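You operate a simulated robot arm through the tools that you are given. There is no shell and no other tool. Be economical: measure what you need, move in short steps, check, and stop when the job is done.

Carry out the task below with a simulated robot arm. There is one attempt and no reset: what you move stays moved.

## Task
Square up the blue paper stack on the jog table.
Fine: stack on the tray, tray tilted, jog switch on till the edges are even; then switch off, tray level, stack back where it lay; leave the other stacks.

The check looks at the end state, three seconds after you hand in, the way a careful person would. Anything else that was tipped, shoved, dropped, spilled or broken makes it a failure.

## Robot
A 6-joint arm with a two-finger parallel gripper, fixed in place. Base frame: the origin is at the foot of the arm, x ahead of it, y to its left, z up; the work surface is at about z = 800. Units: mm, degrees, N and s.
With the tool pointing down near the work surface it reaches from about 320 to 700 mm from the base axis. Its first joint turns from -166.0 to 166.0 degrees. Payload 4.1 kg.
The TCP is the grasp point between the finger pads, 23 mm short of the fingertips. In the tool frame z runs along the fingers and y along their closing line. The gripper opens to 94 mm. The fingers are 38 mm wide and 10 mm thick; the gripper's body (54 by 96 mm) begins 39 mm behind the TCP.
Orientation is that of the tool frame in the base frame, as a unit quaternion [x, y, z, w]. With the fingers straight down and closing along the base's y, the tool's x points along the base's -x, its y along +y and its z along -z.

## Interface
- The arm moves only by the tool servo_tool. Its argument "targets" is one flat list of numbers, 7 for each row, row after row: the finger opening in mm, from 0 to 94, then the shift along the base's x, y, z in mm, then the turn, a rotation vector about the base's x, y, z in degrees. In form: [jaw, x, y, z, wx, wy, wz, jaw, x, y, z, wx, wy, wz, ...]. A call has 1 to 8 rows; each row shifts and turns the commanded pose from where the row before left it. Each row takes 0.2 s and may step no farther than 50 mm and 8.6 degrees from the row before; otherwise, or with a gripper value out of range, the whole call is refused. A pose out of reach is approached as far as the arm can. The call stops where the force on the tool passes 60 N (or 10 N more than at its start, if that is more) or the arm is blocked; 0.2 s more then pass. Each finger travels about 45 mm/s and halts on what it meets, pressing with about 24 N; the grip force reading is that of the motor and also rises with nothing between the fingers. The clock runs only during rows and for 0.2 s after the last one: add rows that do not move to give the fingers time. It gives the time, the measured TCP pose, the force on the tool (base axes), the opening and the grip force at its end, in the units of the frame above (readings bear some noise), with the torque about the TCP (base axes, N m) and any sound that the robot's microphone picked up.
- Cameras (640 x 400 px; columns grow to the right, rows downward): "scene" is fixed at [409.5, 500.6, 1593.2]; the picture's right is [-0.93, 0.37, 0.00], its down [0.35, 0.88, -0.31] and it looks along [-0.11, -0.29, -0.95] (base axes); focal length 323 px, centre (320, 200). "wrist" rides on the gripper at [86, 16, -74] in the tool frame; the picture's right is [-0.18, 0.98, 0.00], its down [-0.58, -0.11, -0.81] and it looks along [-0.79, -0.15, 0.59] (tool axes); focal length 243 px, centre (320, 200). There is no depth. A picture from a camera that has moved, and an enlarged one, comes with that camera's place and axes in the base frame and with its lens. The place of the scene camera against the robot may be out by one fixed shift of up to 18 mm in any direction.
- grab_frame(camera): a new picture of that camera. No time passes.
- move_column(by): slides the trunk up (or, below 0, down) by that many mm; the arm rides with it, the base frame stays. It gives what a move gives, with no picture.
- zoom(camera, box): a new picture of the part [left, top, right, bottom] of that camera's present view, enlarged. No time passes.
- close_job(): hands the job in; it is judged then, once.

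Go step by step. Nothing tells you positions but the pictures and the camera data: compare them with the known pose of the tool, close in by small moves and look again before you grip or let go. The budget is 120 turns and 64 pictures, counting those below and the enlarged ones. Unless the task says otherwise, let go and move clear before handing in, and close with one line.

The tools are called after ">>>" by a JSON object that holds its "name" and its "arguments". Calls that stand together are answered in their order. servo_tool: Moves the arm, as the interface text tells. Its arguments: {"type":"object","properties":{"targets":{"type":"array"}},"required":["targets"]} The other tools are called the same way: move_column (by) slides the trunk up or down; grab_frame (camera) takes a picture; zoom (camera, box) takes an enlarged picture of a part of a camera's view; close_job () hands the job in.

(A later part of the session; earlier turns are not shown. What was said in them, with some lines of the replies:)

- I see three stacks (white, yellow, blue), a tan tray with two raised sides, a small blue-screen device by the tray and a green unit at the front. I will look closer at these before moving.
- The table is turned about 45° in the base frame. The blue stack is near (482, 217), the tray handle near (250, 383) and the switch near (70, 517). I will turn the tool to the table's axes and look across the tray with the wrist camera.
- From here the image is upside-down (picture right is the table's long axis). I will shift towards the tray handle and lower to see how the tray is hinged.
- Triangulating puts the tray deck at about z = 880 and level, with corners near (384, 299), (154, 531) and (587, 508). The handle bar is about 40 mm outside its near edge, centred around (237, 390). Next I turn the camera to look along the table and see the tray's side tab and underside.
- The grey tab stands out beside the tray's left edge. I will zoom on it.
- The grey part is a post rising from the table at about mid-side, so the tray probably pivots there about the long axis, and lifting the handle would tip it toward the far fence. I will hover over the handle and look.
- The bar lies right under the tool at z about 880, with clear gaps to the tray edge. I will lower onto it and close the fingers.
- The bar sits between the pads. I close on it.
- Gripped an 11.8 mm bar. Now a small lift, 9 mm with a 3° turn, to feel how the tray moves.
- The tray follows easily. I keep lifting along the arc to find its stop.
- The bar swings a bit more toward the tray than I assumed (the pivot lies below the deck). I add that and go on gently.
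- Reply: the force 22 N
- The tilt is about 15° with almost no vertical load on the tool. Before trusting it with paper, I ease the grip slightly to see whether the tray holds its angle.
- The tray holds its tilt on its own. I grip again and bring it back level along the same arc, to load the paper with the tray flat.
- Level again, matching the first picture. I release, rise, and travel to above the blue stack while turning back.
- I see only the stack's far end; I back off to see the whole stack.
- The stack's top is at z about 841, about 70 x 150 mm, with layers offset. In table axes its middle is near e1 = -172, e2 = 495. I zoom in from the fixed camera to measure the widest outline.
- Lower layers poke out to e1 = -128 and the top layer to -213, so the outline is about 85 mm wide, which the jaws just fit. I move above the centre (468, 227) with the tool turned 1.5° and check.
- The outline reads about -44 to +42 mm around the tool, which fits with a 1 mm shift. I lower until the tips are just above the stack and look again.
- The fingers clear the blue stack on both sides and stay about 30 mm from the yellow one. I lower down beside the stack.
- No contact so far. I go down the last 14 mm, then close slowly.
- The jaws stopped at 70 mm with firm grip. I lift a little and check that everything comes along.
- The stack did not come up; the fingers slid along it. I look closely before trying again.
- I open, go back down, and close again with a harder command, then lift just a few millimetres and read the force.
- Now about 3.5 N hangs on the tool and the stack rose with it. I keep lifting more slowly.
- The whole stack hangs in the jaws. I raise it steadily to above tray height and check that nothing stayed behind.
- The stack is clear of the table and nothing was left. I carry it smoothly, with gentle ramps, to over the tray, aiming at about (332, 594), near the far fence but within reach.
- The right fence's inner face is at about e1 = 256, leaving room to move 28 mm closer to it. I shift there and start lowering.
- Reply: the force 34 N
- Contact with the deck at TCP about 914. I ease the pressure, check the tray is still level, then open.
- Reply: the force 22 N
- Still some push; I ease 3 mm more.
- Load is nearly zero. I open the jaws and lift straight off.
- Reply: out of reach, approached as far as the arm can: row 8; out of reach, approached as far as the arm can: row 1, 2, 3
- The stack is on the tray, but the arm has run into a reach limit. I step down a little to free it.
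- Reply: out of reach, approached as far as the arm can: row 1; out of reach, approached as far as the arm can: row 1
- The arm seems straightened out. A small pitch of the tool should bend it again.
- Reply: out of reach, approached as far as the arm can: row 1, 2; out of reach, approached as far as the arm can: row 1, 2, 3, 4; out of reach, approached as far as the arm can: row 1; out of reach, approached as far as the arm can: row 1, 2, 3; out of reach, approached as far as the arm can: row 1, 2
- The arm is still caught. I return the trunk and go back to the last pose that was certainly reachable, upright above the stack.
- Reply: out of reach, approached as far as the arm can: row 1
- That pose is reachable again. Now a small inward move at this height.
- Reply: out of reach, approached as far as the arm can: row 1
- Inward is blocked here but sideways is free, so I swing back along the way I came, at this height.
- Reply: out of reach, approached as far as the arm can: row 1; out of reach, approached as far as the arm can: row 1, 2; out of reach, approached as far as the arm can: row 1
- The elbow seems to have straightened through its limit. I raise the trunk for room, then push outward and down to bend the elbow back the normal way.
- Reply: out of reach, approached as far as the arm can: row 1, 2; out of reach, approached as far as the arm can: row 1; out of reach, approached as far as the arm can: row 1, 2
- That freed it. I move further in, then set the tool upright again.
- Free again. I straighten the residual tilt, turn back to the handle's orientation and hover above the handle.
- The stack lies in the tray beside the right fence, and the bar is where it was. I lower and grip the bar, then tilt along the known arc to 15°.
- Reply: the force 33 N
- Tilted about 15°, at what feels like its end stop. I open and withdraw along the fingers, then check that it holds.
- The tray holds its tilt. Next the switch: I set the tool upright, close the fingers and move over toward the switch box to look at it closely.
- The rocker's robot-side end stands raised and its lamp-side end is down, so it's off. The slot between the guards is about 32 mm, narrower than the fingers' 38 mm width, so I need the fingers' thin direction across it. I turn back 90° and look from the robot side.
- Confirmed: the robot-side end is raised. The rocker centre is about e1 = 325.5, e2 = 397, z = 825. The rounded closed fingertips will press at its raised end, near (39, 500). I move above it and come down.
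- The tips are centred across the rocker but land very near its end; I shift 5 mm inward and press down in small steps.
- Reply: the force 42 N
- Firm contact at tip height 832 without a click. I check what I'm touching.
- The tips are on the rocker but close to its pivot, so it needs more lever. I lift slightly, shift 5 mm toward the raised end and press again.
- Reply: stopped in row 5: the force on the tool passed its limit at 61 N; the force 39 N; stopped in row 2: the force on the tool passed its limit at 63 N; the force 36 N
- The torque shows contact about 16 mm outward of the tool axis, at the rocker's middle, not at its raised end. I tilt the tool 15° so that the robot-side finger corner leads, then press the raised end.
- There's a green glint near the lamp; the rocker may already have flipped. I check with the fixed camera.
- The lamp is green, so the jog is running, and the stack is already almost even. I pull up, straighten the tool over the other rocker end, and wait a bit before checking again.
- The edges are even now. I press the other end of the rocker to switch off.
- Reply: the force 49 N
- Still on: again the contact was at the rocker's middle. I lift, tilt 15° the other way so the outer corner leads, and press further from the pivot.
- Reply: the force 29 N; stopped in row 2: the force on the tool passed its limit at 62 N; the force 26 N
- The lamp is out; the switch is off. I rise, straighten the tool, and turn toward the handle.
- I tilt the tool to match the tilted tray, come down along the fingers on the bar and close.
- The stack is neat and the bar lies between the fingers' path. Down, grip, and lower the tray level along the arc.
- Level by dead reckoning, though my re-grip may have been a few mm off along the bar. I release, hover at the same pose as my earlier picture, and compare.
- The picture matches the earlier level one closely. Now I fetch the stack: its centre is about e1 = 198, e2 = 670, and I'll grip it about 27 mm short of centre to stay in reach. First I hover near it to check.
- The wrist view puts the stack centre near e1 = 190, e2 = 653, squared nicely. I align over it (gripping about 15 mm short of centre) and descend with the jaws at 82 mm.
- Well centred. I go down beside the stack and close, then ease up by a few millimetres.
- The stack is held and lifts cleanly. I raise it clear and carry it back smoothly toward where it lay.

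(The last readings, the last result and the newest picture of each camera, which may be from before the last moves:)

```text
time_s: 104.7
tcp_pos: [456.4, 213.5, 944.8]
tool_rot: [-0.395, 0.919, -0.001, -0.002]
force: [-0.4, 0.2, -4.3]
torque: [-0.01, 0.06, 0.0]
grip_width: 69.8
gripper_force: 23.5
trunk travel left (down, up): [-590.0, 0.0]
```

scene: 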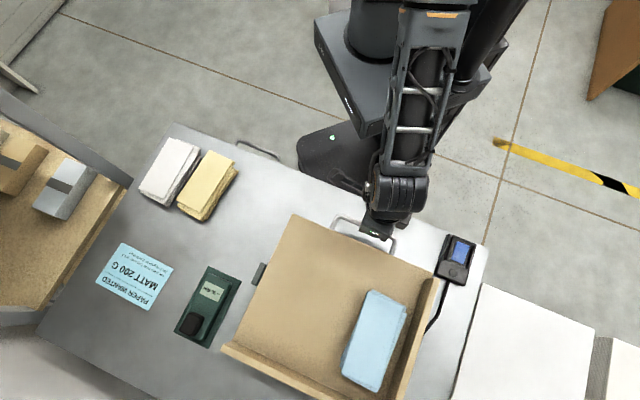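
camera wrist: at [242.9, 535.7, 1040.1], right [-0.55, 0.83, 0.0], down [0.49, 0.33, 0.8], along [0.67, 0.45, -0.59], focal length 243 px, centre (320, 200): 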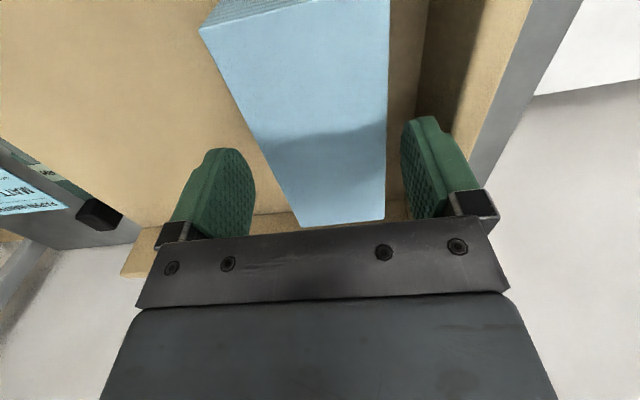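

I'm over the old spot. I lower smoothly to just above the table and check with the fixed camera.

>>> {"name": "servo_tool", "arguments": {"targets": [0, -0.6, 0.4, -8, 0, 0, 0, 0, 0, 0, -14, 0, 0, 0, 0, 0, 0, -18, 0, 0, 0, 0, 0, 0, -18, 0, 0, 0, 0, 0, 0, -18, 0, 0, 0, 0, 0, 0, -14, 0, 0, 0, 0, 0, 0, -10, 0, 0, 0, 0, 0, 0, -6, 0, 0, 0]}}

>>> {"name": "zoom", "arguments": {"camera": "scene", "box": [160, 120, 360, 245]}}

```text
time_s: 106.5
tcp_pos: [455.6, 215.5, 839.0]
tool_rot: [-0.394, 0.919, -0.001, -0.002]
force: [-0.1, -0.2, -2.5]
torque: [0.0, 0.06, -0.02]
grip_width: 70.0
gripper_force: 23.9
trunk travel left (down, up): [-590.0, 0.0]
```

```text
3.20 times, centred on (260, 182) of scene
camera zoom: at [409.5, 500.6, 1593.2], right [-0.93, 0.37, 0.0], down [0.35, 0.88, -0.31], along [-0.11, -0.29, -0.95], focal length 1035 px, centre (512, 256)
```

zoom: 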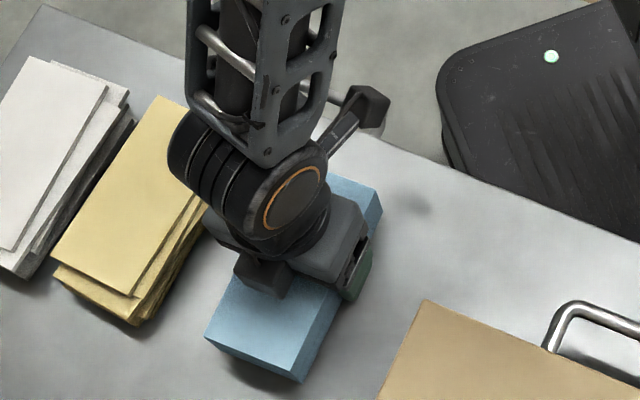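

It lines up with the old footprint. I lower to contact.

>>> {"name": "servo_tool", "arguments": {"targets": [0, 0, 0, -4, 0, 0, 0, 0, 0, 0, -4, 0, 0, 0, 0, 0, 0, -2, 0, 0, 0]}}

>>> {"name": "servo_tool", "arguments": {"targets": [0, 0, 0, -1, 0, 0, 0, 0, 0, 0, -1, 0, 0, 0]}}

```text
time_s: 107.2
tcp_pos: [455.4, 214.2, 829.6]
tool_rot: [-0.394, 0.919, 0.0, -0.002]
force: [0.5, 0.7, -3.9]
torque: [-0.08, 0.02, 0.01]
grip_width: 70.0
gripper_force: 24.0
trunk travel left (down, up): [-590.0, 0.0]
```

```text
time_s: 107.8
tcp_pos: [453.8, 215.1, 827.9]
tool_rot: [-0.395, 0.919, -0.001, -0.002]
force: [-0.1, 0.4, -3.6]
torque: [-0.05, 0.07, 0.04]
grip_width: 70.0
gripper_force: 24.1
trunk travel left (down, up): [-590.0, 0.0]
```

>>> {"name": "servo_tool", "arguments": {"targets": [0, 0, 0, -0.8, 0, 0, 0, 0, 0, 0, -0.7, 0, 0, 0]}}

>>> {"name": "servo_tool", "arguments": {"targets": [0, 0, 0, -0.7, 0, 0, 0, 0, 0, 0, 0, 0, 0, 0]}}

```text
time_s: 108.5
tcp_pos: [457.0, 215.3, 825.2]
tool_rot: [-0.394, 0.919, -0.001, -0.003]
force: [-0.9, 0.8, -4.1]
torque: [0.0, 0.04, 0.0]
grip_width: 70.0
gripper_force: 24.0
trunk travel left (down, up): [-590.0, 0.0]
```

```text
time_s: 109.0
tcp_pos: [454.6, 213.7, 826.8]
tool_rot: [-0.395, 0.919, -0.001, -0.003]
force: [-0.2, -0.5, -4.2]
torque: [-0.02, 0.04, -0.01]
grip_width: 70.1
gripper_force: 24.0
trunk travel left (down, up): [-590.0, 0.0]
```

Still hanging free; a little further.

>>> {"name": "servo_tool", "arguments": {"targets": [0, 0, 0, -0.8, 0, 0, 0, 0, 0, 0, -0.7, 0, 0, 0]}}

>>> {"name": "servo_tool", "arguments": {"targets": [0, 0, 0, -0.7, 0, 0, 0, 0, 0, 0, 0, 0, 0, 0]}}

```text
time_s: 109.7
tcp_pos: [456.7, 213.6, 823.6]
tool_rot: [-0.395, 0.919, -0.002, -0.001]
force: [-1.9, -0.2, 2.8]
torque: [0.59, -0.17, 0.16]
grip_width: 70.1
gripper_force: 23.8
trunk travel left (down, up): [-590.0, 0.0]
```

```text
time_s: 110.2
tcp_pos: [455.0, 213.6, 824.1]
tool_rot: [-0.395, 0.919, -0.003, -0.001]
force: [-1.4, 0.7, 10.6]
torque: [0.84, -0.1, 0.16]
grip_width: 69.8
gripper_force: 24.1
trunk travel left (down, up): [-590.0, 0.0]
```

Contact. I ease half a millimetre, open, and lift straight up, then back away.

>>> {"name": "servo_tool", "arguments": {"targets": [0, 0, 0, 0.7, 0, 0, 0, 74, 0, 0, 0, 0, 0, 0, 82, 0, 0, 0, 0, 0, 0, 88, 0, 0, 0, 0, 0, 0, 88, 0, 0, 0, 0, 0, 0, 88, 0, 0, 10, 0, 0, 0, 88, 0, 0, 25, 0, 0, 0, 88, 0, 0, 40, 0, 0, 0]}}

>>> {"name": "servo_tool", "arguments": {"targets": [88, 0, 0, 45, 0, 0, 0, 88, -20, -10, 45, 0, 0, 0, 88, -40, -20, 20, 0, 0, 0, 88, -40, -20, 0, 0, 0, 0, 88, -40, -20, 0, 0, 0, 0, 88, 0, 0, 0, 0, 0, 0]}}

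>>> {"name": "grab_frame", "arguments": {"camera": "scene"}}

```text
time_s: 112.0
tcp_pos: [455.1, 213.7, 897.6]
tool_rot: [-0.395, 0.919, -0.001, -0.002]
force: [-0.3, -0.4, -0.6]
torque: [0.0, -0.03, -0.01]
grip_width: 87.9
gripper_force: 0.2
trunk travel left (down, up): [-590.0, 0.0]
```

```text
refused: row 2 steps farther than a row can; nothing moved
```

```text
2 pictures are left
```

scene: 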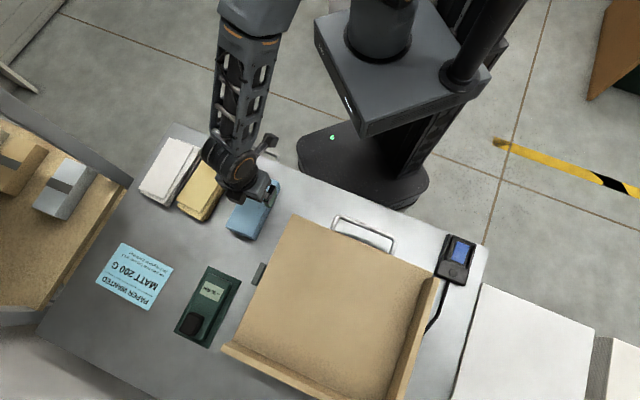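

The stack is down in its place, tray and lamp look as at the start. I move the arm clear and take a last close look.

>>> {"name": "servo_tool", "arguments": {"targets": [88, 0, 0, 45, 0, 0, 0, 88, 0, 0, 45, 0, 0, 0, 88, -20, -10, 30, 0, 0, 0, 88, -40, -20, 0, 0, 0, 0, 88, -40, -20, 0, 0, 0, 0, 88, -20, 0, 0, 0, 0, 0, 88, 0, 0, 0, 0, 0, 0]}}

>>> {"name": "zoom", "arguments": {"camera": "scene", "box": [180, 150, 500, 350]}}

```text
time_s: 113.7
tcp_pos: [334.1, 163.7, 1018.7]
tool_rot: [-0.395, 0.919, -0.001, -0.002]
force: [-0.6, -0.5, -1.2]
torque: [-0.04, -0.02, 0.0]
grip_width: 88.0
gripper_force: 0.1
trunk travel left (down, up): [-590.0, 0.0]
```

```text
2.00 times, centred on (340, 250) of scene
camera zoom: at [409.5, 500.6, 1593.2], right [-0.93, 0.37, 0.0], down [0.35, 0.88, -0.31], along [-0.11, -0.29, -0.95], focal length 647 px, centre (280, 100)
```

zoom: 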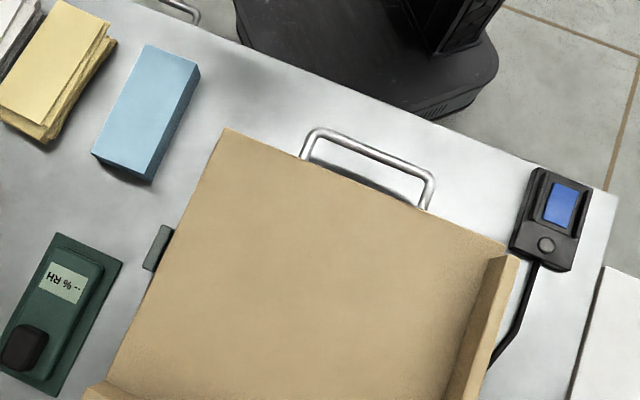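

The blue stack is squared and back in its place, the tray is level, the lamp is out, and the other stacks are untouched. I am handing in.

>>> {"name": "close_job", "arguments": {}}

```text
The job is handed in.
```

The blue stack was squared on the jog table and set back where it lay; by camera it matches its old spot to within about 5 mm. The switch is off, the tray looks level, and the white and yellow stacks were not touched.
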